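You operate a simulated robot arm through the tools that you are given. There is no shell and no other tool.

Carry out the task below with a simulated robot arm. There is one attempt and no reset: what you move stays moved.

TASK
Clear the display and total the teal and yellow notes with ADD.
Fine: work at the side desk; the teal lot goes in the blue tray, the yellow lot stays in the stacker; leave ADD on and the total showing.
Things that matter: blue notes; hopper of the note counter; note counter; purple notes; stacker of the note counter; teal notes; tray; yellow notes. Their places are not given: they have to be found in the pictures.

Only the result counts: the job must be done as asked and must still hold three seconds after the hand-in. Knocking over, shifting, dropping, spilling or breaking anything else fails it.

THE ROBOT
A 6-joint arm with a two-finger gripper, fixed in place. Base frame: the origin is on the floor under the middle of its stand, x ahead of it, y to its left, z up. Units: cm, degrees, N and s.
With the tool pointing down near the work surface it reaches from about 12 to 84 cm from the base axis. Its first joint turns from -166.0 to 166.0 degrees. Payload 1.66 kg.
Tool frame: the origin (TCP) lies between the finger pads and is the grasp point; the fingertips stand 1.6 cm ahead of it; z points along the fingers, y is the line along which they close. The gripper opens to 11.1 cm; its body begins 10.4 cm behind the TCP.
Orientation is that of the tool frame in the base frame, as a unit quaternion [x, y, z, w]. With the fingers straight down and closing along the base's y, the tool's x points along the base's -x, its y along +y and its z along -z.

THE INTERFACE
- The arm moves only by the tool apply_moves. Its argument "targets" is a list of rows, each an object of numbers (a shift or turn left out is 0, a gripper value left out holds the last): "wx", "wy", "wz": the turn, a rotation vector about the base's x, y, z in units of 8 degrees (1.0 is 8 degrees); "x", "y", "z": the shift along the base's x, y, z in units of 50 mm (1.0 is 50 mm); "fingers": the gripper command, from -1 (fully open) to 1 (shut), values between in proportion. In form: [{"wx": .., "wy": .., "wz": .., "x": .., "y": .., "z": .., "fingers": ..}, ...]. A call has 1 to 20 rows; each row shifts and turns the commanded pose from where the row before left it. A call with a number of a shift or a turn outside -1 to 1 is refused whole. Rows are played at 5 a second. More than 5 cm and 8.6 degrees between two rows, or a gripper value outside its range, and nothing of the call is played. Where a pose cannot be reached the arm comes as near as it can. A force on the tool above 40 N (or 10 N above the force at the start of the call, whichever is more), or a blocked arm, ends the call early, and 0.2 s more pass. Each finger travels about 16.98 cm/s and halts on what it meets, pressing with about 24 N; the grip force reading is that of the motor and also rises with nothing between the fingers. The clock runs only during rows and for 0.2 s after the last one: add rows that do not move to give the fingers time. The reply holds the time, the measured pose of the TCP, the force on the tool along the base axes, the opening and the grip force, in the units named above and with some noise, with the torque about the TCP (base axes, N m) and any sound that the robot's microphone picked up.
- Cameras (640 x 400 px; columns grow to the right, rows downward): "scene" is fixed at [40.02, 49.83, 148.67]; the picture's right is [-0.96, -0.27, 0.00], its down [-0.17, 0.62, -0.77] and it looks along [0.21, -0.74, -0.64] (base axes); focal length 302 px, centre (320, 200). "wrist" rides on the gripper at [7, 1.3, -14.3] in the tool frame; the picture's right is [-0.19, 0.98, 0.00], its down [-0.87, -0.17, -0.47] and it looks along [-0.46, -0.09, 0.88] (tool axes); focal length 230 px, centre (320, 200).
- grab_frame(camera): a new picture of that camera. The clock stands still meanwhile.
- slide_trunk(by): moves the trunk up (or, below 0, down) by that many cm; the arm rides with it, the base frame stays. It gives what a move gives, with no picture.
- point_at(camera, pixels): for up to 12 pixels [column, row] of the newest picture of that camera ("zoom" is the newest enlarged one), the place [x, y, z] in the base frame of the surface seen there, good to about 0.2 cm. The clock stands still meanwhile.
- inspect(camera, box): a new picture of the part [left, top, right, bottom] of that camera's present view, enlarged. The clock stands still meanwhile.
- close_job(): hands the job in; it is judged then, once.

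Open the gripper and draw the arm clear of the work before you hand the job in, unless the task says otherwise.

The tools are called after "Call:" by a JSON object that holds its "fn" and its "kwargs". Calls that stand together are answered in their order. apply_moves: Moves the arm, as the interface text tells. Its arguments: {"type":"object","properties":{"targets":{"type":"array","items":{"type":"object","properties":{"wx":{"type":"number"},"wy":{"type":"number"},"wz":{"type":"number"},"x":{"type":"number"},"y":{"type":"number"},"z":{"type":"number"},"fingers":{"type":"number"}}}}},"required":["targets"]} The other tools are called the same way: slide_trunk (by) moves the trunk up or down; grab_frame (camera) takes a picture; point_at (camera, pixels) gives the place of the surface under pixels of a picture; inspect (camera, box) takes an enlarged picture of a part of a camera's view; close_job () hands the job in.

At the start:

```text
time_s: 0.0
ee_pos: [29.1, -23.36, 116.18]
ee_rot: [-0.001, 1.0, 0.0, 0.0]
contact_force: [0.0, -0.5, -0.1]
ft_torque: [0.03, -0.02, 0.0]
finger_gap: 11.07
grip_force: 0.2
trunk travel left (down, up): [-2.5, 56.5]
```

scene: 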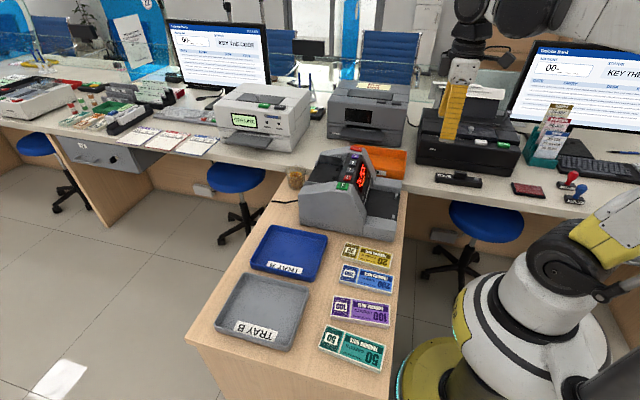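
wrist: 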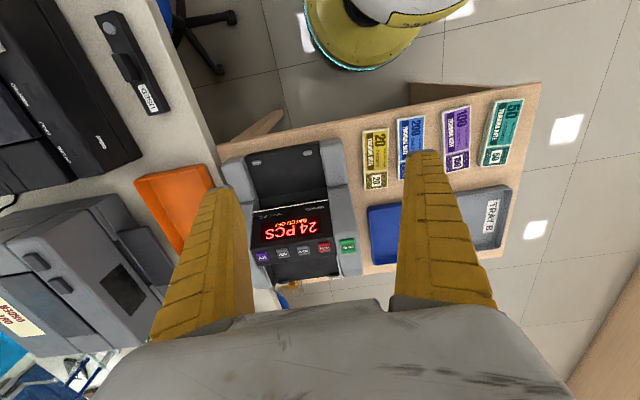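

The scene shows the note counter near (350,195), blue tray at (290,252) and the four note bundles at x≈350-370. I'll enlarge those regions to read labels and buttons.

Call:
{"fn": "inspect", "kwargs": {"camera": "scene", "box": [270, 130, 430, 250]}}

Call:
{"fn": "inspect", "kwargs": {"camera": "wrist", "box": [210, 80, 530, 290]}}

```text
3.33 times, centred on (350, 190) of scene
```

zoom: 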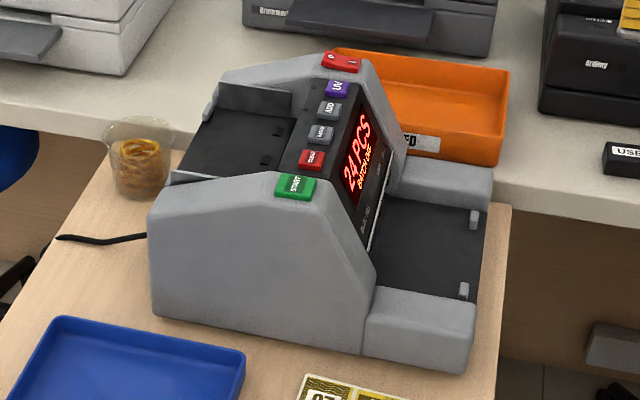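

```text
1.90 times, centred on (370, 185) of wrist
```

zoom: 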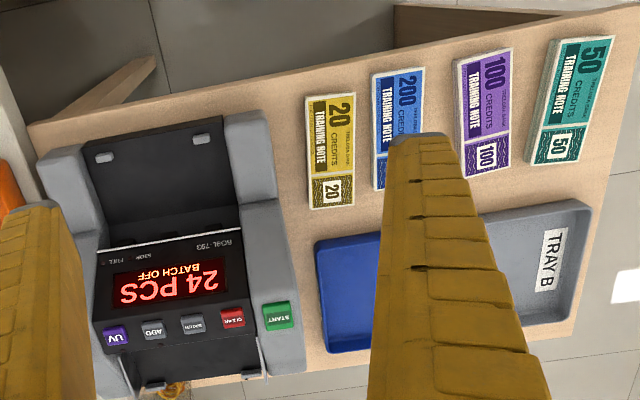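

The display shows "24 PCS / BATCH OFF" with buttons UV, ADD, BATCH, CLEAR and START. I'll locate the main points in the scene picture and zoom.

Call:
{"fn": "point_at", "kwargs": {"camera": "zoom", "pixels": [[116, 337], [153, 330], [192, 324], [232, 317], [276, 314], [330, 150], [396, 120], [482, 115], [569, 100], [160, 180], [250, 160], [345, 290]]}}

Call:
{"fn": "point_at", "kwargs": {"camera": "scene", "pixels": [[367, 256], [366, 278], [361, 311], [351, 347], [288, 250], [262, 310], [328, 165], [333, 172], [385, 215], [351, 187], [347, 162], [400, 250]]}}

```text
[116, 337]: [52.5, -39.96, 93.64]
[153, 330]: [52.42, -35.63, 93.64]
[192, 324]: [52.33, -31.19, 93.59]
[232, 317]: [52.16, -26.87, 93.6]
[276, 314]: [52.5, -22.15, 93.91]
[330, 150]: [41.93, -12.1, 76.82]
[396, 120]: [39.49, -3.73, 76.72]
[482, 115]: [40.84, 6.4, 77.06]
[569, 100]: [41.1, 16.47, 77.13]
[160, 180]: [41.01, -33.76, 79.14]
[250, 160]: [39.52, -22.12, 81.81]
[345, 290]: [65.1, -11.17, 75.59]
```

```text
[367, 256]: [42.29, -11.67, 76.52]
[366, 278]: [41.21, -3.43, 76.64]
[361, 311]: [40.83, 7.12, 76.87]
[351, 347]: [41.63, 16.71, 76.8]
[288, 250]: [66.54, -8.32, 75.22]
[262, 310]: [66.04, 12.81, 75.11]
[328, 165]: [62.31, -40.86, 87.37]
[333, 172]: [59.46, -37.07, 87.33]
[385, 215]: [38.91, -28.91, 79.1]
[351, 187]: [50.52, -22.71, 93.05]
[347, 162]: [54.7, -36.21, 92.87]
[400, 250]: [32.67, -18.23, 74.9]
```

Table top is at about z=74.9 and buttons at z≈93.6. I'll zoom into the notes and the machine to measure sizes.

Call:
{"fn": "inspect", "kwargs": {"camera": "scene", "box": [300, 230, 420, 380]}}

```text
2.67 times, centred on (360, 305) of scene
```

zoom: 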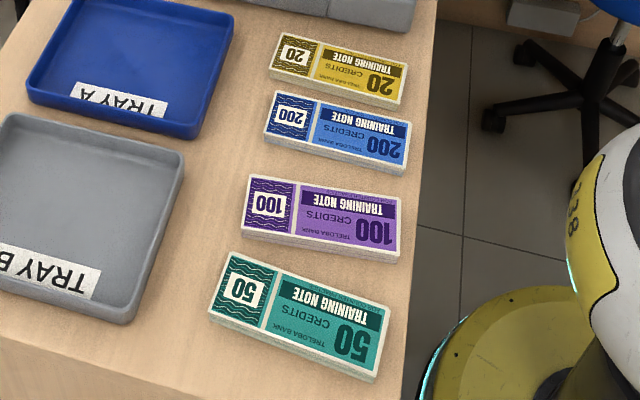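

The zoom shows teal corners at (236,253),(390,308),(376,375),(210,310) and yellow corners at (281,34),(407,65),(400,100),(270,70). I'll measure these.

Call:
{"fn": "point_at", "kwargs": {"camera": "zoom", "pixels": [[237, 256], [387, 309], [375, 373], [213, 309], [283, 36], [404, 67], [398, 98], [274, 69], [300, 310], [338, 70], [190, 360], [440, 20]]}}

Call:
{"fn": "point_at", "kwargs": {"camera": "scene", "pixels": [[252, 265], [265, 227], [325, 235], [313, 275], [289, 270], [296, 260], [232, 282], [395, 305]]}}

```text
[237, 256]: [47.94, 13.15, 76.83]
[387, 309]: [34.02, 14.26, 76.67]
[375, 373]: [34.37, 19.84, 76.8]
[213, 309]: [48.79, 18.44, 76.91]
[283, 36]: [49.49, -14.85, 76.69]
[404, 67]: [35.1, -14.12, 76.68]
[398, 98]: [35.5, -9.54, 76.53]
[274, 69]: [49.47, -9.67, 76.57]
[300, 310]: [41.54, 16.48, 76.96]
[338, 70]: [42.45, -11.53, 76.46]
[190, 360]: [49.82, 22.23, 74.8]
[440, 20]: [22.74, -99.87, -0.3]
```

```text
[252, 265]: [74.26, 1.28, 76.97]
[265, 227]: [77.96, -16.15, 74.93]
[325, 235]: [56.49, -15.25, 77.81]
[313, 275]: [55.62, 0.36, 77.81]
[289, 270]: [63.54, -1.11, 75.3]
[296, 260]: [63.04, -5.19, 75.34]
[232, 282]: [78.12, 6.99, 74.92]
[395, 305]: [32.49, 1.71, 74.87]
```

Notes are about 14.3 × 5.5 × 1.8 cm. I'll move the open gripper above the counter to get a close look at the console and hopper with the wrist camera.

Call:
{"fn": "apply_moves", "kwargs": {"targets": [{"x": 0.8, "y": -0.3, "fingers": -1}, {"x": 0.8, "y": -0.3}, {"x": 0.8, "y": -0.3}, {"x": 0.8, "y": -0.3}, {}]}}

Call:
{"fn": "grab_frame", "kwargs": {"camera": "wrist"}}

```text
time_s: 1.2
ee_pos: [45.34, -29.5, 116.11]
ee_rot: [0.0, 1.0, 0.0, -0.001]
contact_force: [0.8, -0.6, -0.6]
ft_torque: [0.06, 0.08, 0.01]
finger_gap: 11.08
grip_force: 0.1
trunk travel left (down, up): [-2.5, 56.5]
```

```text
taken
```

wrist: 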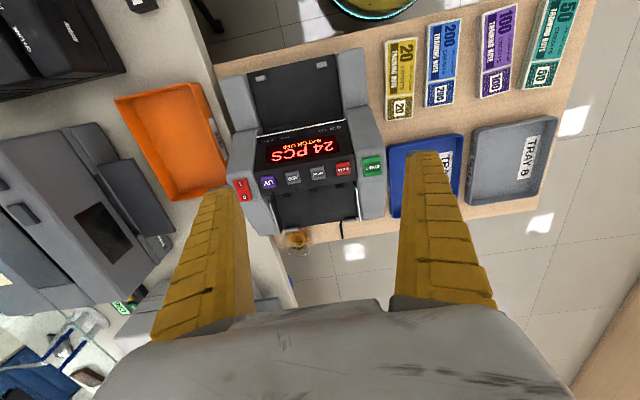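

The counter now is fully visible at (220-385, 50-235). I'll enlarge it.

Call:
{"fn": "inspect", "kwargs": {"camera": "wrist", "box": [220, 45, 400, 245]}}

```text
2.00 times, centred on (310, 145) of wrist
```

zoom: 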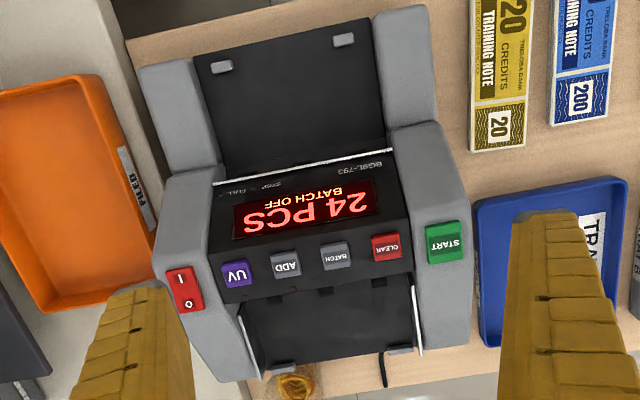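

Now I'll measure the hopper, stacker and console geometry in this zoom.

Call:
{"fn": "point_at", "kwargs": {"camera": "zoom", "pixels": [[245, 330], [418, 305], [260, 310], [330, 345], [405, 290], [285, 372], [400, 351], [335, 290], [238, 300], [413, 272], [325, 295], [330, 320]]}}

Call:
{"fn": "point_at", "kwargs": {"camera": "zoom", "pixels": [[236, 273], [286, 264], [335, 256], [386, 248], [446, 242], [221, 66], [343, 39], [205, 100], [375, 70], [300, 150], [300, 60], [220, 165]]}}

Call:
{"fn": "point_at", "kwargs": {"camera": "zoom", "pixels": [[250, 375], [425, 345], [232, 365], [440, 325], [185, 120], [400, 80], [180, 70], [410, 20], [190, 200], [430, 160], [290, 50], [380, 130]]}}

```text
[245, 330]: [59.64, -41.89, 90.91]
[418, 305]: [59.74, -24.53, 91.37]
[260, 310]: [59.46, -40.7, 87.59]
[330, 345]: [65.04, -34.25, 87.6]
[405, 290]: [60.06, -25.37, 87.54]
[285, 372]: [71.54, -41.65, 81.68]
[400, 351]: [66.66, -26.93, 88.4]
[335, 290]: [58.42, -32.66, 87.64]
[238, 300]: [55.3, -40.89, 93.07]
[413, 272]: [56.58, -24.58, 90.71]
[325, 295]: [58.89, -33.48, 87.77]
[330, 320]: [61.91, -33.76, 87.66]
```

```text
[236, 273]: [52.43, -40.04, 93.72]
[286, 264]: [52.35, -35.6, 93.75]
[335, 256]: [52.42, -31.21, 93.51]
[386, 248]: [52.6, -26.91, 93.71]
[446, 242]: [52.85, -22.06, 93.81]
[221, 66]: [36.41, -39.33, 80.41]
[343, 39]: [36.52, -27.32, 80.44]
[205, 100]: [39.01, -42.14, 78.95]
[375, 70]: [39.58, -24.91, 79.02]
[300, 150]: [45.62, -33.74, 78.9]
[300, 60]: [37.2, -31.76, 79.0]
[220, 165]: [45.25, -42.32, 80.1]
```

```text
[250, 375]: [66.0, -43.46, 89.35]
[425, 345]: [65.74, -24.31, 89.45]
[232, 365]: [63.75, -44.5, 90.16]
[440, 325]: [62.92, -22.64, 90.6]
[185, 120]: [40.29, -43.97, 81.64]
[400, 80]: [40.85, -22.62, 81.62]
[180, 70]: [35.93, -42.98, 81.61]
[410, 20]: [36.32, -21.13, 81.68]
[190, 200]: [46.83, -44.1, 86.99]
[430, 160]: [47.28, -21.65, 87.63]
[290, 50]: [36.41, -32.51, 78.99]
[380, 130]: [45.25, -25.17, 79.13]
```

The hopper floor is at z≈87.6 (x 57–66, y −41.5…−25), stacker floor z≈79. I'll measure the finger geometry by pointing at the right finger in the wrist picture.

Call:
{"fn": "inspect", "kwargs": {"camera": "wrist", "box": [380, 130, 520, 320]}}

Call:
{"fn": "point_at", "kwargs": {"camera": "wrist", "pixels": [[407, 155], [410, 152], [425, 152], [436, 153], [440, 160], [408, 170], [425, 170], [444, 170], [404, 200], [430, 200], [455, 200], [450, 250]]}}

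```text
2.11 times, centred on (450, 225) of wrist
```

zoom: 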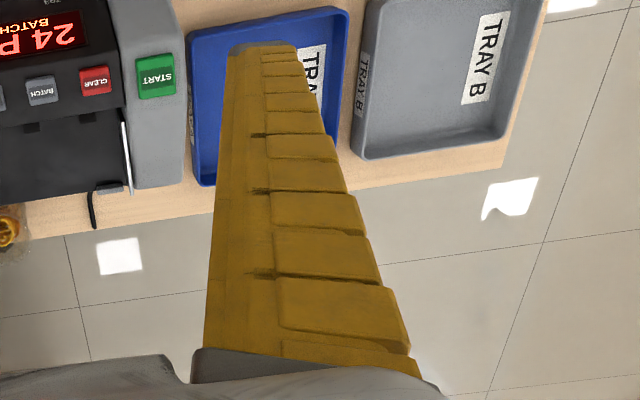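

```text
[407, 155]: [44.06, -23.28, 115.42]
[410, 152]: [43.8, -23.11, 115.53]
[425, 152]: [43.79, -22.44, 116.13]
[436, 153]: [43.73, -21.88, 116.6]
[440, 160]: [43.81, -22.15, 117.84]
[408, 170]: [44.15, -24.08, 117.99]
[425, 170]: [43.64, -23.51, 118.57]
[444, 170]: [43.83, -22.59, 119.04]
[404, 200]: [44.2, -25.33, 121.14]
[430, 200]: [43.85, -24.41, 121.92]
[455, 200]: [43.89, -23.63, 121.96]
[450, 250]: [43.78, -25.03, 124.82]
```

Fingers are about 3 cm wide in x and ~1.5 cm thick near the tip. Next I'll check the slope of the button panel by zooming closely on the buttons.

Call:
{"fn": "inspect", "kwargs": {"camera": "wrist", "box": [230, 130, 390, 230]}}

```text
4.00 times, centred on (310, 180) of wrist
```

zoom: 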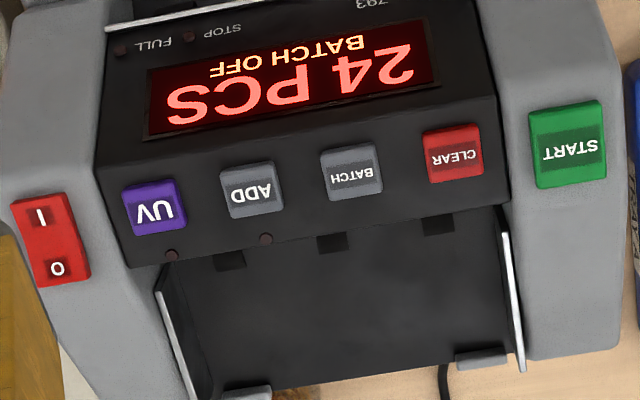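

There are small mode lamps near UV (171,255) and ADD (266,239), both dark. I'll measure heights around the buttons.

Call:
{"fn": "point_at", "kwargs": {"camera": "zoom", "pixels": [[247, 170], [252, 214], [225, 195], [273, 185], [250, 190], [266, 239], [240, 140], [296, 190], [454, 130], [457, 178], [430, 155], [478, 150]]}}

Call:
{"fn": "point_at", "kwargs": {"camera": "zoom", "pixels": [[567, 108], [570, 182], [533, 150], [603, 142], [500, 200], [400, 210], [240, 250], [230, 262], [240, 300], [460, 225], [500, 250], [380, 300]]}}

```text
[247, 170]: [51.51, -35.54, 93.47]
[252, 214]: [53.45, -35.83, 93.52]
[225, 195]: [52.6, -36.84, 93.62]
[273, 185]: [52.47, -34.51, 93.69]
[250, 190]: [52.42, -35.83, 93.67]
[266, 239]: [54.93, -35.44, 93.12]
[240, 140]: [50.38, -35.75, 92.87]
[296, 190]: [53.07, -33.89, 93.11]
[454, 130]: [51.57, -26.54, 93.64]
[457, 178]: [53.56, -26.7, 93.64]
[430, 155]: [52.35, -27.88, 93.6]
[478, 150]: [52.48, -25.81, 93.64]
```

```text
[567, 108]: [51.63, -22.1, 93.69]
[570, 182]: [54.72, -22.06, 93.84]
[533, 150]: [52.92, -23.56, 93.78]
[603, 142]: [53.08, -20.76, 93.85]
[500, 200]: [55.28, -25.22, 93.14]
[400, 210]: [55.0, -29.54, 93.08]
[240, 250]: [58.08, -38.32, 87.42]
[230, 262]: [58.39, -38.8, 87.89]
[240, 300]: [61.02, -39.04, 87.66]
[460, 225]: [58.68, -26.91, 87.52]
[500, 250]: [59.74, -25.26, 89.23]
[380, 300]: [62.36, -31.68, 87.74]
```

The panel is flat at z≈93.1 with buttons standing 0.5 cm proud; CLEAR centre is (52.5, −26.9). I'll shut the fingers and hover above CLEAR.

Call:
{"fn": "apply_moves", "kwargs": {"targets": [{"fingers": 1, "x": 0.5, "y": 0.25}, {"x": 0.5, "y": 0.25}, {"x": 0.45}, {"z": -0.9}, {"z": -0.9}, {"z": -0.9}, {}, {}]}}

Call:
{"fn": "grab_frame", "kwargs": {"camera": "wrist"}}

Call:
{"fn": "inspect", "kwargs": {"camera": "scene", "box": [270, 110, 430, 250]}}

```text
time_s: 3.0
ee_pos: [52.15, -26.83, 102.53]
ee_rot: [0.0, 1.0, 0.001, 0.0]
contact_force: [0.1, -0.1, 1.2]
ft_torque: [0.02, 0.01, 0.0]
finger_gap: 0.03
grip_force: 24.3
trunk travel left (down, up): [-2.5, 56.5]
```

```text
taken
```

wrist: 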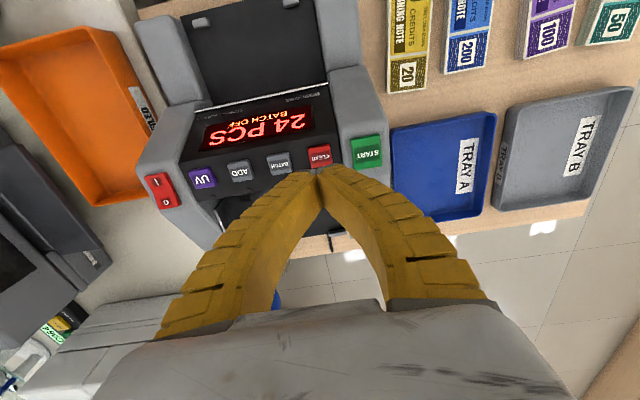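

```text
2.86 times, centred on (350, 180) of scene
```

zoom: 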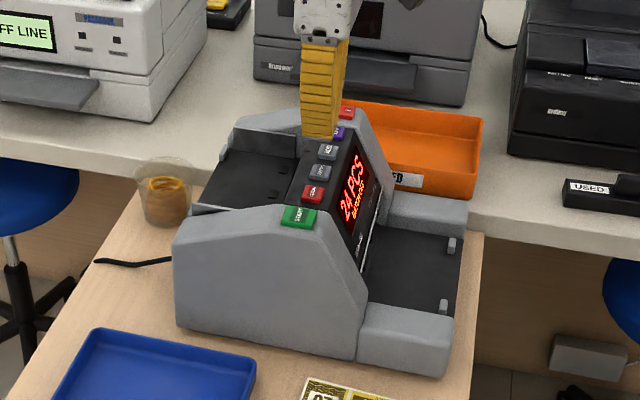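

The fingers close as an arch meeting at a tip near (318,172). I'll measure the tip position.

Call:
{"fn": "inspect", "kwargs": {"camera": "wrist", "box": [270, 130, 370, 220]}}

Call:
{"fn": "point_at", "kwargs": {"camera": "wrist", "pixels": [[318, 171], [312, 172], [322, 171], [300, 175], [338, 170], [318, 180], [318, 190], [290, 180], [350, 175], [318, 200]]}}

```text
4.44 times, centred on (320, 175) of wrist
```

zoom: 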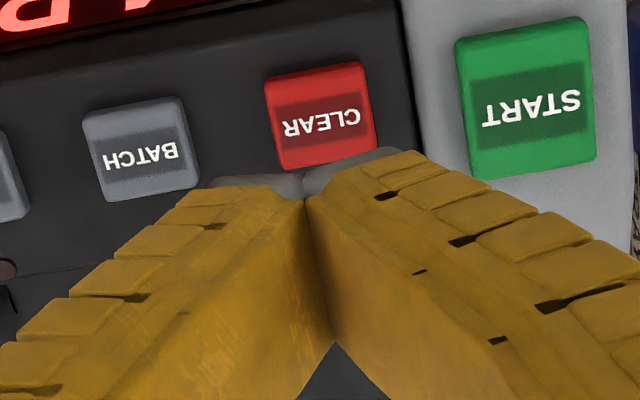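

```text
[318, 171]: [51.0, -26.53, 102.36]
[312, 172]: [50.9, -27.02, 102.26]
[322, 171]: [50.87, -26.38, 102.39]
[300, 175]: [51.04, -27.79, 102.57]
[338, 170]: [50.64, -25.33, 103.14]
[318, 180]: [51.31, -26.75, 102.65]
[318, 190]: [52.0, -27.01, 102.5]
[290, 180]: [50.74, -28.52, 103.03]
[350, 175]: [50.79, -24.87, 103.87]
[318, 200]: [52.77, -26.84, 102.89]
```

Tip looks aligned in y with CLEAR. I'll shift 0.3 cm in x and descend to just above the button.

Call:
{"fn": "apply_moves", "kwargs": {"targets": [{"x": 0.06, "z": -0.6}, {"z": -0.6}, {"z": -0.1}, {}]}}

Call:
{"fn": "inspect", "kwargs": {"camera": "scene", "box": [300, 130, 400, 210]}}

Call:
{"fn": "inspect", "kwargs": {"camera": "wrist", "box": [250, 120, 390, 220]}}

```text
time_s: 4.0
ee_pos: [52.65, -26.67, 96.04]
ee_rot: [0.001, 1.0, 0.0, 0.0]
contact_force: [0.1, 0.4, 0.1]
ft_torque: [-0.05, -0.01, -0.01]
finger_gap: 0.0
grip_force: 23.9
trunk travel left (down, up): [-2.5, 56.5]
```

```text
5.00 times, centred on (350, 170) of scene
```

zoom: 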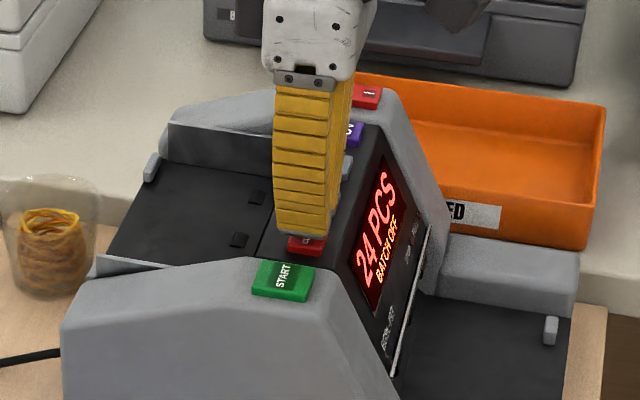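

```text
4.00 times, centred on (320, 170) of wrist
```

zoom: 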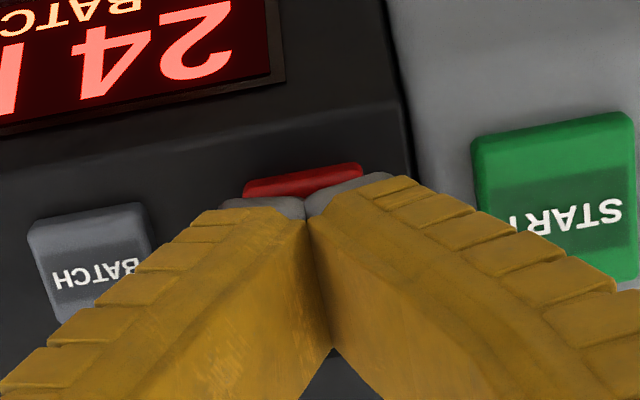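

The tip sits right above CLEAR. I'll press in small steps down to about z=95.0, then check.

Call:
{"fn": "apply_moves", "kwargs": {"targets": [{"z": -0.06}, {"z": -0.06}, {"z": -0.04}, {"z": -0.04}, {}]}}

Call:
{"fn": "inspect", "kwargs": {"camera": "scene", "box": [300, 130, 400, 210]}}

```text
time_s: 5.2
ee_pos: [52.62, -26.66, 94.98]
ee_rot: [0.0, 1.0, 0.0, 0.0]
contact_force: [0.4, 0.2, -0.5]
ft_torque: [-0.03, -0.03, 0.04]
finger_gap: 0.0
grip_force: 24.1
trunk travel left (down, up): [-2.5, 56.5]
```

```text
5.00 times, centred on (350, 170) of scene
```

zoom: 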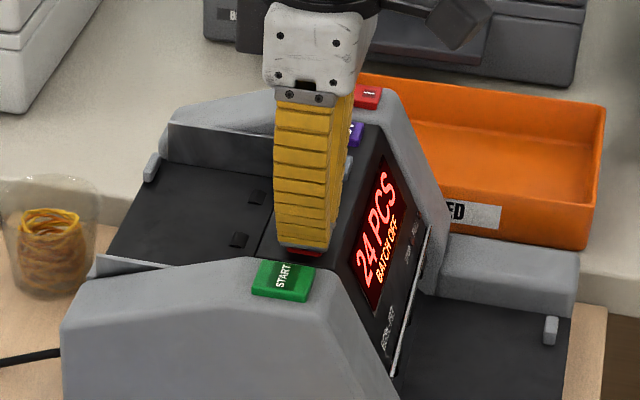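

No contact yet at z=95.0. Continuing down in 0.1 cm steps.

Call:
{"fn": "apply_moves", "kwargs": {"targets": [{"z": -0.03}, {"z": -0.03}, {"z": -0.03}, {}]}}

Call:
{"fn": "inspect", "kwargs": {"camera": "scene", "box": [300, 130, 400, 210]}}

```text
time_s: 6.2
ee_pos: [52.56, -26.79, 94.69]
ee_rot: [-0.001, 1.0, 0.0, 0.0]
contact_force: [-0.3, 0.5, 0.4]
ft_torque: [0.02, 0.02, 0.0]
finger_gap: 0.59
grip_force: 28.7
trunk travel left (down, up): [-2.5, 56.5]
heard: click
```

```text
5.00 times, centred on (350, 170) of scene
```

zoom: 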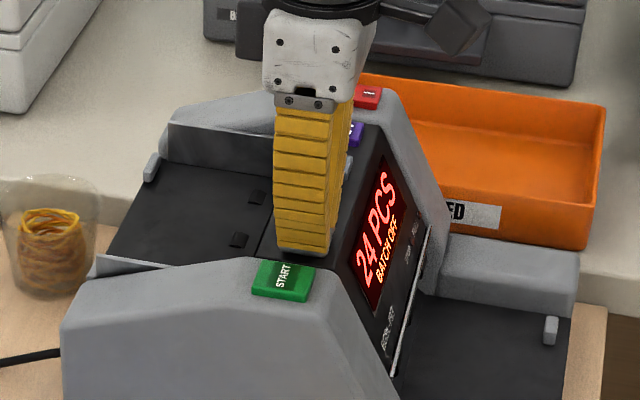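

A click was heard and the display still reads 24 PCS while pressed. I'll lift off and look.

Call:
{"fn": "apply_moves", "kwargs": {"targets": [{"z": 0.3}, {"z": 0.5}, {}]}}

Call:
{"fn": "inspect", "kwargs": {"camera": "scene", "box": [300, 130, 400, 210]}}

```text
time_s: 7.0
ee_pos: [52.87, -26.77, 98.67]
ee_rot: [-0.001, 1.0, 0.0, 0.0]
contact_force: [-0.8, -0.1, 0.1]
ft_torque: [0.03, 0.02, 0.0]
finger_gap: 0.0
grip_force: 28.3
trunk travel left (down, up): [-2.5, 56.5]
```

```text
5.00 times, centred on (350, 170) of scene
```

zoom: 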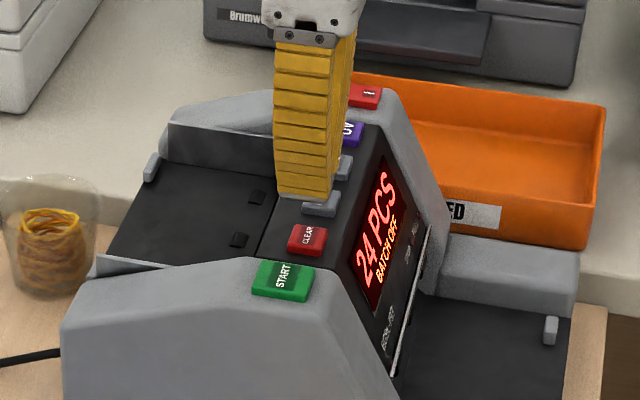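

The display still says 24 PCS. I'll wait a moment and look again before deciding on another press.

Call:
{"fn": "apply_moves", "kwargs": {"targets": [{}, {}, {}]}}

Call:
{"fn": "inspect", "kwargs": {"camera": "wrist", "box": [190, 90, 390, 220]}}

```text
time_s: 7.8
ee_pos: [52.73, -26.78, 98.66]
ee_rot: [0.0, 1.0, 0.0, 0.0]
contact_force: [0.2, 0.1, 0.1]
ft_torque: [-0.02, 0.0, -0.01]
finger_gap: 0.01
grip_force: 28.5
trunk travel left (down, up): [-2.5, 56.5]
```

```text
3.08 times, centred on (290, 155) of wrist
```

zoom: 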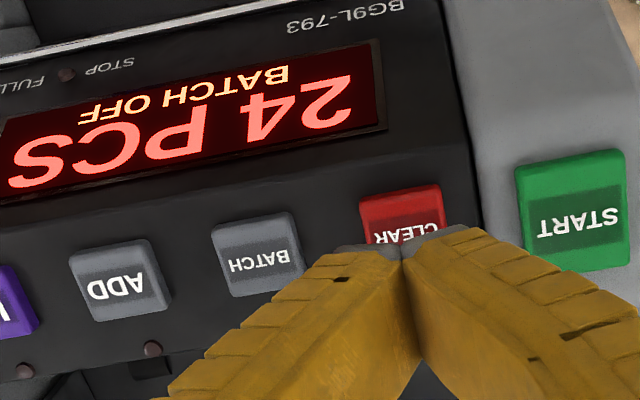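

Still 24, so the press was perhaps too short or shallow. I'll press CLEAR again a bit deeper and hold it, watching the display.

Call:
{"fn": "apply_moves", "kwargs": {"targets": [{"x": -0.04, "z": -0.5}, {"z": -0.22}, {"z": -0.05}, {"z": -0.03}, {"z": -0.02}, {}, {}, {}]}}

Call:
{"fn": "inspect", "kwargs": {"camera": "scene", "box": [300, 130, 400, 210]}}

```text
time_s: 9.6
ee_pos: [52.47, -26.7, 94.63]
ee_rot: [0.0, 1.0, 0.0, 0.0]
contact_force: [0.2, -0.3, 2.9]
ft_torque: [-0.01, -0.02, 0.0]
finger_gap: 0.6
grip_force: 28.2
trunk travel left (down, up): [-2.5, 56.5]
heard: click
```

```text
5.00 times, centred on (350, 170) of scene
```

zoom: 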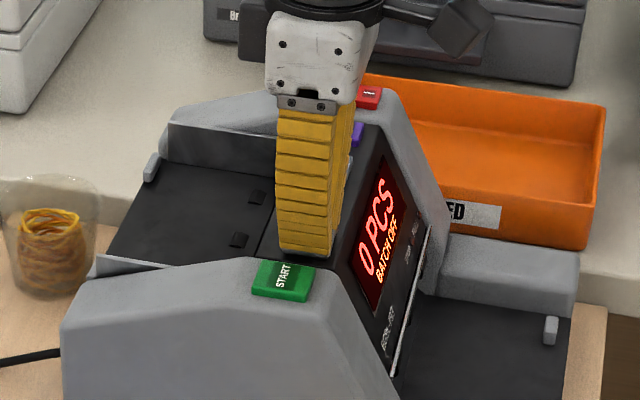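

Display now shows 0 PCS. I'll lift, move to ADD (y≈−35.65), and hover.

Call:
{"fn": "apply_moves", "kwargs": {"targets": [{"z": 0.3}, {"z": 0.4}, {"y": -0.89}, {"y": -0.89}, {}, {}]}}

Call:
{"fn": "inspect", "kwargs": {"camera": "wrist", "box": [230, 90, 430, 220]}}

Call:
{"fn": "inspect", "kwargs": {"camera": "scene", "box": [300, 130, 400, 210]}}

```text
time_s: 11.0
ee_pos: [52.63, -35.7, 98.18]
ee_rot: [0.0, 1.0, 0.0, 0.0]
contact_force: [-0.1, -0.6, -0.5]
ft_torque: [-0.01, -0.01, 0.04]
finger_gap: 0.01
grip_force: 28.4
trunk travel left (down, up): [-2.5, 56.5]
```

```text
3.08 times, centred on (330, 155) of wrist
```

zoom: 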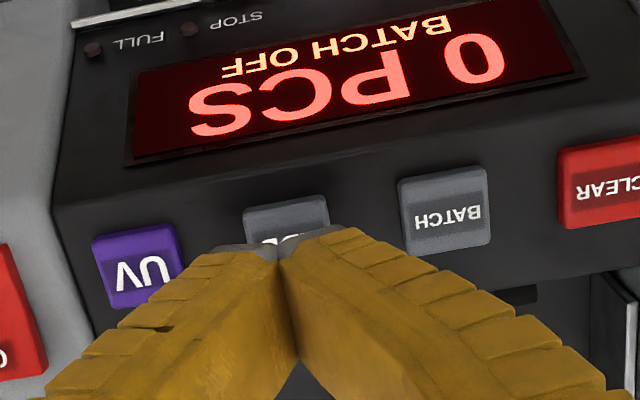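

```text
5.00 times, centred on (350, 170) of scene
```

zoom: 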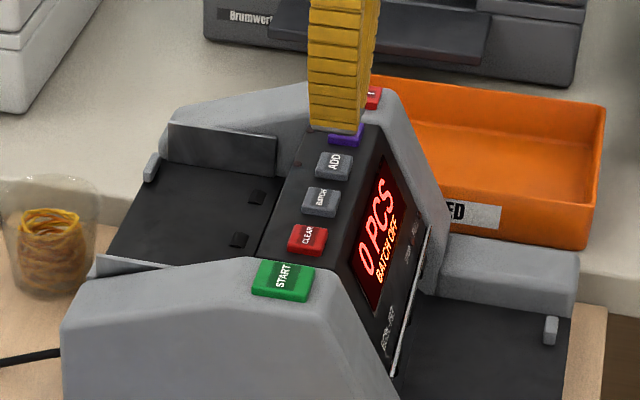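

The tip is over ADD. I'll press and hold once as with CLEAR, then check the lamp/display.

Call:
{"fn": "apply_moves", "kwargs": {"targets": [{"z": -0.4}, {"z": -0.22}, {"z": -0.05}, {"z": -0.03}, {"z": -0.02}, {}, {}, {}]}}

Call:
{"fn": "inspect", "kwargs": {"camera": "scene", "box": [300, 130, 400, 210]}}

Call:
{"fn": "inspect", "kwargs": {"camera": "wrist", "box": [230, 90, 430, 220]}}

```text
time_s: 12.8
ee_pos: [52.46, -35.63, 94.58]
ee_rot: [0.0, 1.0, -0.001, 0.001]
contact_force: [-1.0, -0.5, 2.0]
ft_torque: [0.01, 0.02, 0.0]
finger_gap: 0.58
grip_force: 28.6
trunk travel left (down, up): [-2.5, 56.5]
heard: click
```

```text
5.00 times, centred on (350, 170) of scene
```

zoom: 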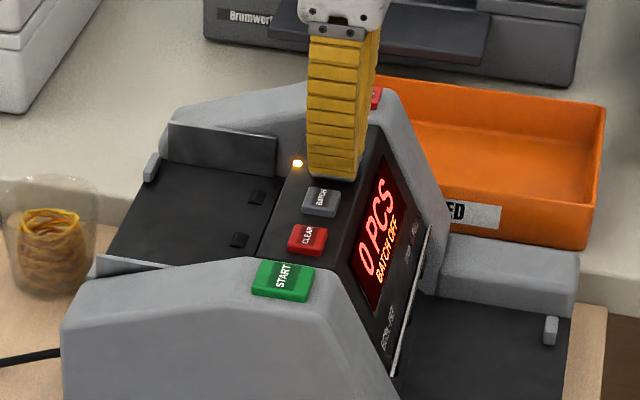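

```text
3.08 times, centred on (330, 155) of wrist
```

zoom: 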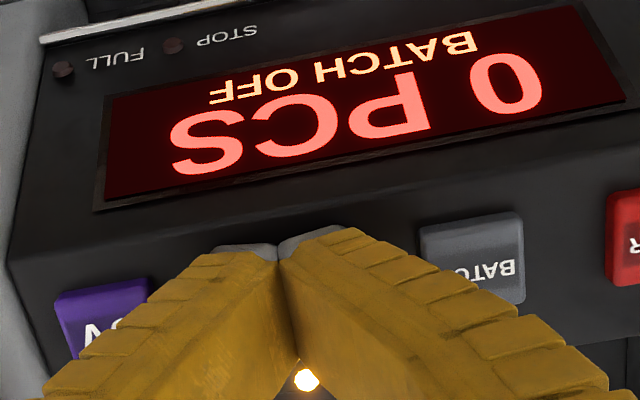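

The ADD lamp is lit, with 0 PCS displayed. Now I'll lift off, travel high to above the teal notes at (41.3, 16.4), rotate by −5° and open to ~7.5 cm.

Call:
{"fn": "apply_moves", "kwargs": {"targets": [{"z": 0.4}, {"z": 0.8}, {"z": 0.9}, {"x": -0.2, "y": 0.93}, {"x": -0.2, "y": 0.93}, {"x": -0.2, "y": 0.93}, {"x": -0.2, "y": 0.93}, {"x": -0.2, "y": 0.93}, {"x": -0.2, "y": 0.93}, {"x": -0.2, "y": 0.93}, {"x": -0.2, "y": 0.93}, {"x": -0.2, "y": 0.93}, {"x": -0.2, "y": 0.93}, {"x": -0.2, "y": 0.93, "fingers": -0.35}, {"x": -0.04, "y": 0.17, "wz": -0.63}, {}, {}]}}

Call:
{"fn": "grab_frame", "kwargs": {"camera": "wrist"}}

Call:
{"fn": "grab_frame", "kwargs": {"camera": "scene"}}

```text
time_s: 16.4
ee_pos: [41.44, 16.1, 104.75]
ee_rot: [0.044, 0.999, 0.0, 0.0]
contact_force: [-0.3, 0.0, 0.5]
ft_torque: [0.02, 0.03, 0.0]
finger_gap: 7.65
grip_force: 0.8
trunk travel left (down, up): [-2.5, 56.5]
```

```text
taken
```

wrist: 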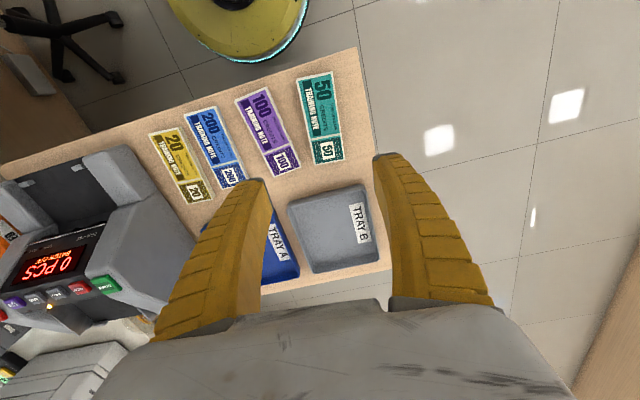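

```text
taken
```

scene: 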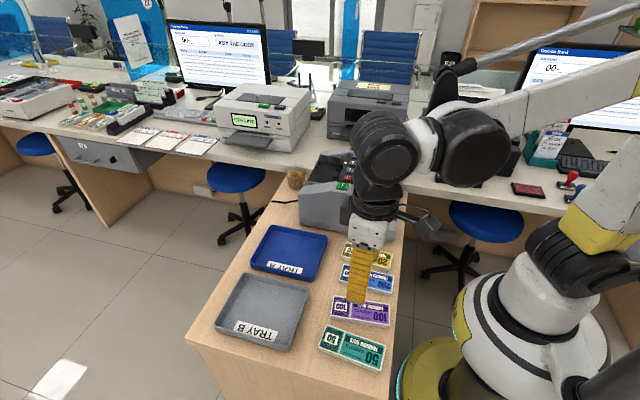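

The gripper is above the teal notes. I'll measure teal and purple corners precisely in a zoomed wrist view.

Call:
{"fn": "inspect", "kwargs": {"camera": "wrist", "box": [225, 60, 385, 190]}}

```text
3.08 times, centred on (305, 125) of wrist
```

zoom: 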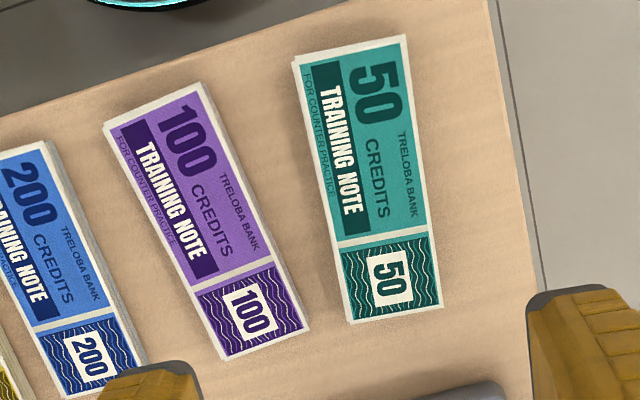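

Call:
{"fn": "point_at", "kwargs": {"camera": "zoom", "pixels": [[296, 60], [403, 38], [440, 304], [348, 320], [106, 126], [203, 85], [307, 330], [223, 358], [368, 180], [347, 323], [442, 309], [415, 150]]}}

```text
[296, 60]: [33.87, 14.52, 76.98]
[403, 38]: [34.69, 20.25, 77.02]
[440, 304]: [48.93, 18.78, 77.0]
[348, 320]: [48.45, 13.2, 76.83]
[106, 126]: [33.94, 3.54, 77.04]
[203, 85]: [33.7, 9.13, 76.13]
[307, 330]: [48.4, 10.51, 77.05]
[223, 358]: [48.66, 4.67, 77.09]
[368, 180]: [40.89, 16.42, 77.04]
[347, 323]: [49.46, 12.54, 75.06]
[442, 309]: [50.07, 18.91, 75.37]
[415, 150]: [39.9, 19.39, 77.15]
```

Teal centre is (41.5, 16.7), top z≈77.0, long axis −5.5°. I'll shift slightly and descend to just above it, then check.

Call:
{"fn": "apply_moves", "kwargs": {"targets": [{"y": 0.1, "z": -0.9, "wz": -0.06}, {"z": -0.95}, {"z": -0.95}, {"z": -0.95}, {"z": -0.95}, {}, {}]}}

Call:
{"fn": "grab_frame", "kwargs": {"camera": "wrist"}}

Call:
{"fn": "inspect", "kwargs": {"camera": "scene", "box": [300, 260, 420, 380]}}

```text
time_s: 18.0
ee_pos: [41.57, 16.68, 81.38]
ee_rot: [0.048, 0.999, 0.0, 0.0]
contact_force: [-0.3, -0.1, 0.2]
ft_torque: [0.02, -0.02, 0.02]
finger_gap: 7.65
grip_force: 1.3
trunk travel left (down, up): [-2.5, 56.5]
```

```text
taken
```

wrist: 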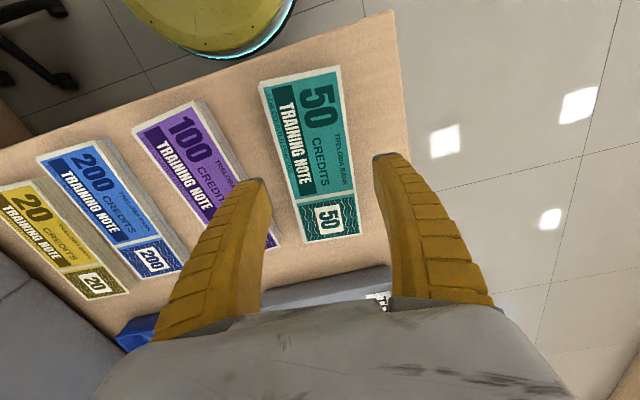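

```text
3.33 times, centred on (360, 320) of scene
```

zoom: 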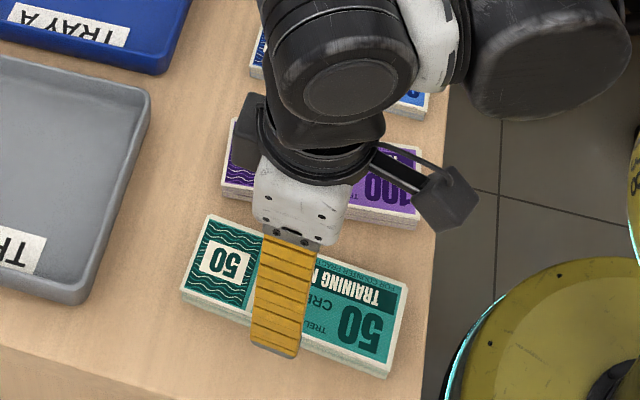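

I'll check the left fingertip's outer edge against the purple notes before lowering.

Call:
{"fn": "point_at", "kwargs": {"camera": "wrist", "pixels": [[237, 190], [241, 183], [247, 180], [262, 180], [265, 190], [376, 157], [392, 155], [404, 160], [245, 185], [222, 170], [205, 108]]}}

```text
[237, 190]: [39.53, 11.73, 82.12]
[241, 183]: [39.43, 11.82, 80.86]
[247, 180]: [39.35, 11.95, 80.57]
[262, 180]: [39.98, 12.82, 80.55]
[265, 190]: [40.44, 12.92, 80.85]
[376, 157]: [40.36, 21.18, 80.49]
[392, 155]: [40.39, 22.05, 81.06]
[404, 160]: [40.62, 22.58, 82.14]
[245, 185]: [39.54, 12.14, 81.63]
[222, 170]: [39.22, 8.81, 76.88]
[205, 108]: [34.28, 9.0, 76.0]
```

Clearance is fine (finger outer at y≈11.7, purple edge ≈9.9). Lowering to z≈77.0 and closing on the teal notes.

Call:
{"fn": "apply_moves", "kwargs": {"targets": [{"z": -0.6}, {"z": -0.28}, {}, {"fingers": 1}, {}, {}, {}]}}

Call:
{"fn": "grab_frame", "kwargs": {"camera": "wrist"}}

```text
time_s: 19.6
ee_pos: [41.4, 16.86, 77.18]
ee_rot: [0.048, 0.999, 0.0, 0.0]
contact_force: [-1.2, 1.0, 6.0]
ft_torque: [0.07, -0.03, 0.01]
finger_gap: 5.78
grip_force: 24.2
trunk travel left (down, up): [-2.5, 56.5]
```

```text
taken
```

wrist: 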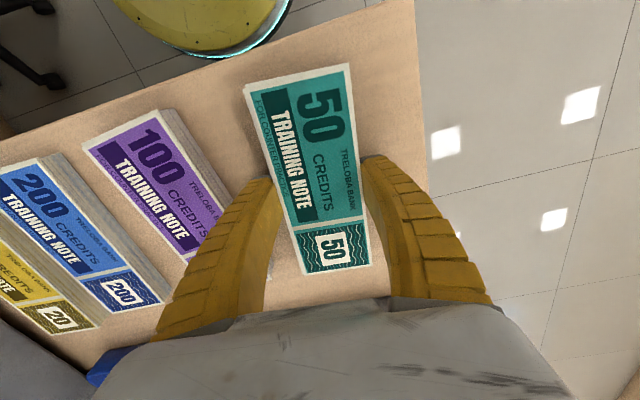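

The fingers hold the notes at 5.78 cm gap. I'll lift straight up and check that they come along.

Call:
{"fn": "apply_moves", "kwargs": {"targets": [{"z": 0.2}, {"z": 0.5}, {"z": 0.9}, {"z": 0.9}, {}]}}

Call:
{"fn": "grab_frame", "kwargs": {"camera": "wrist"}}

Call:
{"fn": "inspect", "kwargs": {"camera": "scene", "box": [260, 180, 460, 380]}}

```text
time_s: 20.8
ee_pos: [41.18, 16.73, 89.73]
ee_rot: [0.048, 0.999, 0.0, 0.0]
contact_force: [-0.3, -0.4, 0.6]
ft_torque: [-0.01, 0.02, -0.01]
finger_gap: 0.01
grip_force: 24.0
trunk travel left (down, up): [-2.5, 56.5]
```

```text
taken
```

wrist: 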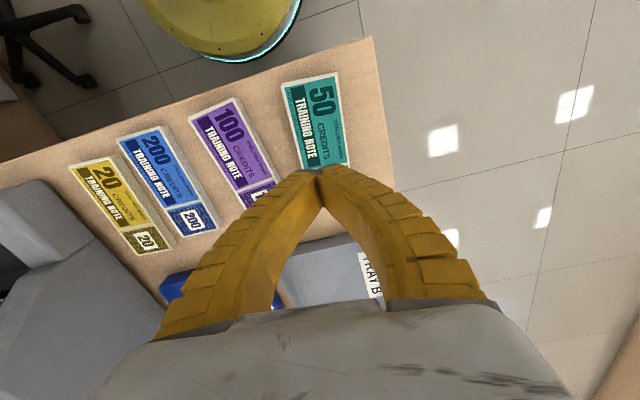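

```text
2.00 times, centred on (360, 280) of scene
```

zoom: 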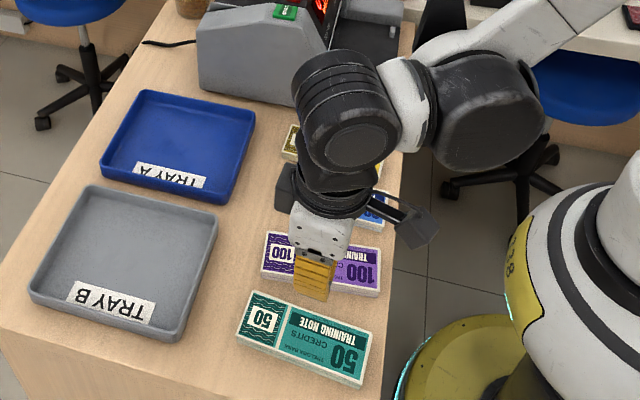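

The notes slipped out – the grasp was too high on the rounded tips – and lie on the table. I'll re-measure the teal notes' position.

Call:
{"fn": "inspect", "kwargs": {"camera": "wrist", "box": [180, 60, 380, 210]}}

Call:
{"fn": "inspect", "kwargs": {"camera": "scene", "box": [300, 300, 410, 390]}}

```text
2.67 times, centred on (280, 135) of wrist
```

zoom: 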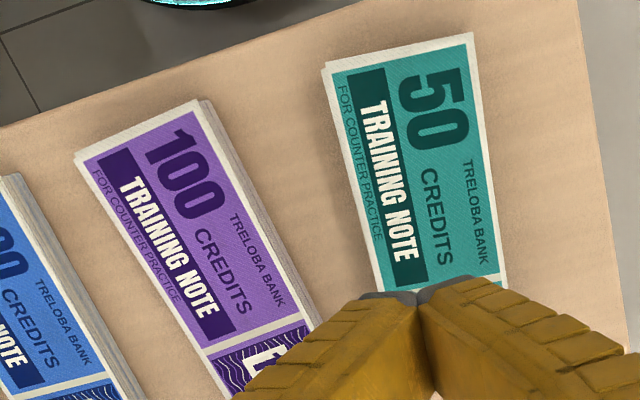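

```text
4.44 times, centred on (355, 345) of scene
```

zoom: 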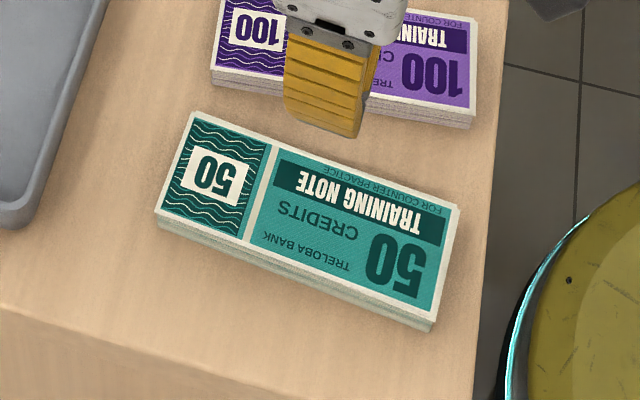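

Call:
{"fn": "point_at", "kwargs": {"camera": "zoom", "pixels": [[192, 115], [458, 206], [434, 318], [158, 216], [300, 210], [200, 165], [400, 260], [320, 240]]}}

Call:
{"fn": "point_at", "kwargs": {"camera": "wrist", "pixels": [[283, 86], [338, 73], [346, 135], [303, 155], [320, 120]]}}

```text
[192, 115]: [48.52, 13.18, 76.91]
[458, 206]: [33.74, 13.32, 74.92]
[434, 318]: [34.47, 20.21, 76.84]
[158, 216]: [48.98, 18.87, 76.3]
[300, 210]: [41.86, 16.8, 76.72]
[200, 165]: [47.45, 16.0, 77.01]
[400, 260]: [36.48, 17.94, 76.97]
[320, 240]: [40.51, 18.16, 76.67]
```

```text
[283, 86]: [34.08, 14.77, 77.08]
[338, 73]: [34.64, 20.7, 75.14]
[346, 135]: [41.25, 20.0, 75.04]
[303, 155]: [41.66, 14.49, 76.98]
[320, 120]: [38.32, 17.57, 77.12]
```

Teal is essentially unmoved, centre ≈(41.5,16.7). I'll reopen, descend to just above the table with smaller steps, and grip lower.

Call:
{"fn": "apply_moves", "kwargs": {"targets": [{"fingers": -0.35}, {"x": 0.02}, {"z": -0.8}, {"z": -0.8}, {"z": -0.8}, {"z": -0.1}, {}]}}

```text
time_s: 22.4
ee_pos: [41.32, 16.82, 76.98]
ee_rot: [0.048, 0.999, 0.0, 0.0]
contact_force: [-0.9, -0.6, -1.1]
ft_torque: [-0.01, -0.01, 0.01]
finger_gap: 7.63
grip_force: 0.9
trunk travel left (down, up): [-2.5, 56.5]
```

Now at z≈77.0 with no contact. I'll step down 0.1–0.2 cm at a time until near the table.

Call:
{"fn": "apply_moves", "kwargs": {"targets": [{"z": -0.04}, {"z": -0.03}, {"z": -0.02}, {}]}}

Call:
{"fn": "grab_frame", "kwargs": {"camera": "wrist"}}

```text
time_s: 23.4
ee_pos: [41.31, 16.79, 76.6]
ee_rot: [0.048, 0.999, 0.0, -0.001]
contact_force: [-0.4, 0.2, -0.4]
ft_torque: [0.0, 0.01, 0.03]
finger_gap: 7.66
grip_force: 0.6
trunk travel left (down, up): [-2.5, 56.5]
```

```text
taken
```

wrist: 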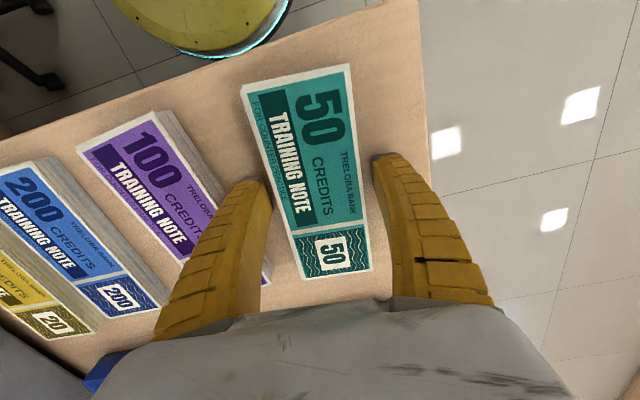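

Still no contact at 76.6. I'll go down a bit more in small steps.

Call:
{"fn": "apply_moves", "kwargs": {"targets": [{"z": -0.02}, {"z": -0.02}, {}]}}

Call:
{"fn": "point_at", "kwargs": {"camera": "wrist", "pixels": [[250, 183], [265, 182], [262, 190], [374, 158], [380, 155], [392, 156], [270, 205]]}}

```text
time_s: 24.2
ee_pos: [41.33, 16.81, 76.54]
ee_rot: [0.048, 0.999, 0.0, 0.001]
contact_force: [4.5, 0.2, 22.5]
ft_torque: [0.01, -0.06, 0.04]
finger_gap: 7.6
grip_force: 10.5
trunk travel left (down, up): [-2.5, 56.5]
```

```text
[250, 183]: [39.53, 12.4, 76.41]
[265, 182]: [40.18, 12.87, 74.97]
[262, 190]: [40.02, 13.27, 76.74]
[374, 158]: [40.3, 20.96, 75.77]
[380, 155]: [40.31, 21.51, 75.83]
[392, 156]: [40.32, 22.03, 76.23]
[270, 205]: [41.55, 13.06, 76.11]
```

The tips touch the table at z≈76.5. I'll raise 0.1 cm, close, and lift very slowly to see whether it holds.

Call:
{"fn": "apply_moves", "kwargs": {"targets": [{"z": 0.04}, {}, {"fingers": 1}, {}, {}, {}]}}

Call:
{"fn": "grab_frame", "kwargs": {"camera": "wrist"}}

Call:
{"fn": "inspect", "kwargs": {"camera": "scene", "box": [300, 300, 410, 390]}}

```text
time_s: 25.6
ee_pos: [41.24, 16.77, 76.71]
ee_rot: [0.048, 0.999, -0.001, 0.0]
contact_force: [-0.2, -0.4, 2.8]
ft_torque: [-0.08, 0.04, 0.04]
finger_gap: 5.76
grip_force: 24.4
trunk travel left (down, up): [-2.5, 56.5]
```

```text
taken
```

wrist: 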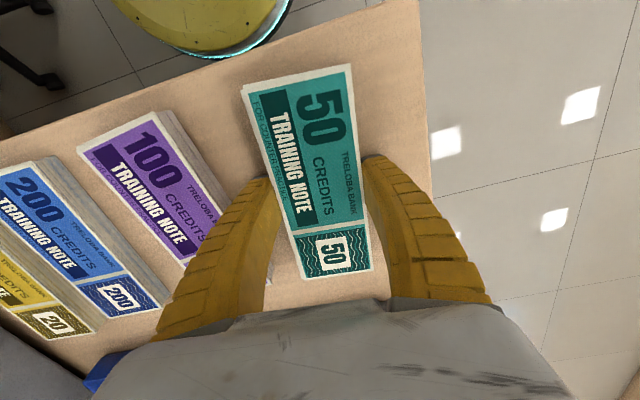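

```text
4.44 times, centred on (355, 345) of scene
```

zoom: 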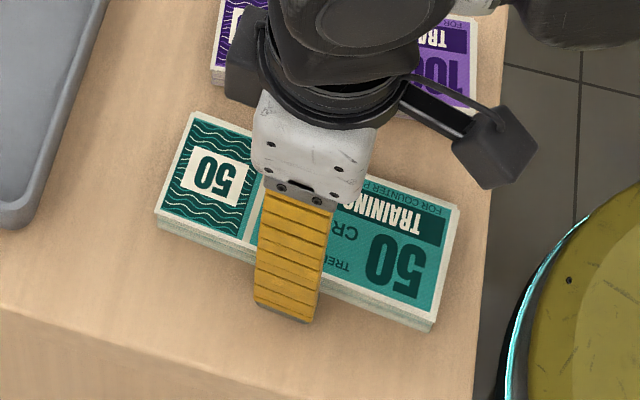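

Gap 5.76 with grip 24 N. Lifting slowly 0.2 cm per row to see if the gap holds.

Call:
{"fn": "apply_moves", "kwargs": {"targets": [{"z": 0.04}, {"z": 0.04}, {"z": 0.04}, {"z": 0.04}, {}]}}

Call:
{"fn": "inspect", "kwargs": {"camera": "scene", "box": [300, 300, 410, 390]}}

Call:
{"fn": "grab_frame", "kwargs": {"camera": "wrist"}}

```text
time_s: 26.8
ee_pos: [41.29, 16.84, 77.6]
ee_rot: [0.048, 0.999, 0.0, 0.0]
contact_force: [0.7, 0.0, -1.4]
ft_torque: [0.04, -0.01, -0.03]
finger_gap: 5.75
grip_force: 23.7
trunk travel left (down, up): [-2.5, 56.5]
```

```text
4.44 times, centred on (355, 345) of scene
```

zoom: 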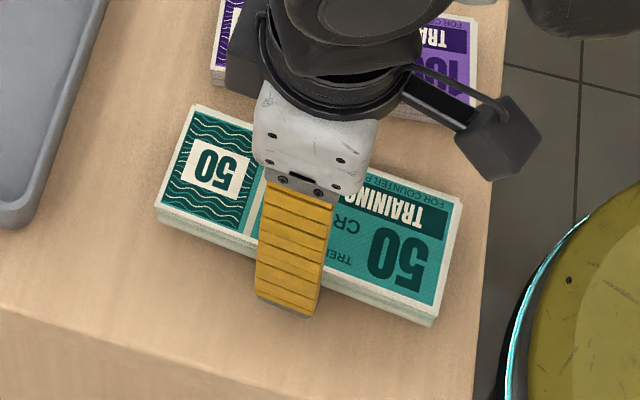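

```text
taken
```

wrist: 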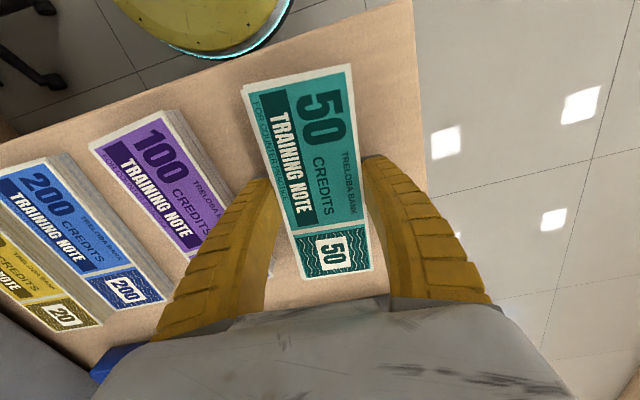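

The notes are lifting with the gripper (gap steady at 5.75). I'll continue up with gentle acceleration and check.

Call:
{"fn": "apply_moves", "kwargs": {"targets": [{"z": 0.06}, {"z": 0.12}, {"z": 0.2}, {"z": 0.28}, {"z": 0.28}, {"z": 0.2}, {"z": 0.1}, {}]}}

Call:
{"fn": "grab_frame", "kwargs": {"camera": "wrist"}}

Call:
{"fn": "point_at", "kwargs": {"camera": "wrist", "pixels": [[320, 120], [300, 180], [335, 240]]}}

```text
time_s: 28.6
ee_pos: [41.41, 16.62, 83.79]
ee_rot: [0.048, 0.999, 0.001, 0.0]
contact_force: [-0.2, -1.4, -1.3]
ft_torque: [-0.03, -0.02, -0.03]
finger_gap: 5.75
grip_force: 24.0
trunk travel left (down, up): [-2.5, 56.5]
```

```text
taken
```

wrist: 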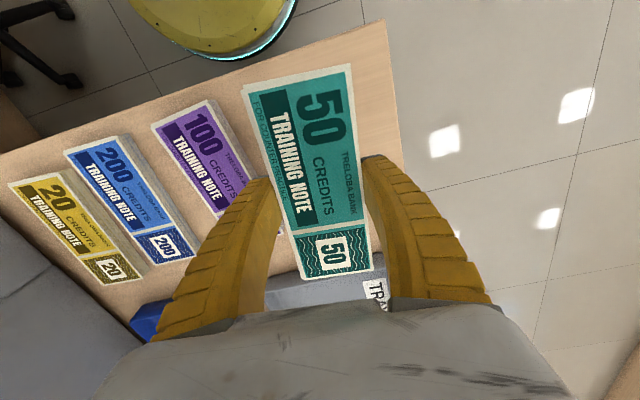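

```text
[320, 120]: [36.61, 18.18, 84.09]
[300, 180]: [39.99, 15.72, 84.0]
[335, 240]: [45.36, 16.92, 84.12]
```

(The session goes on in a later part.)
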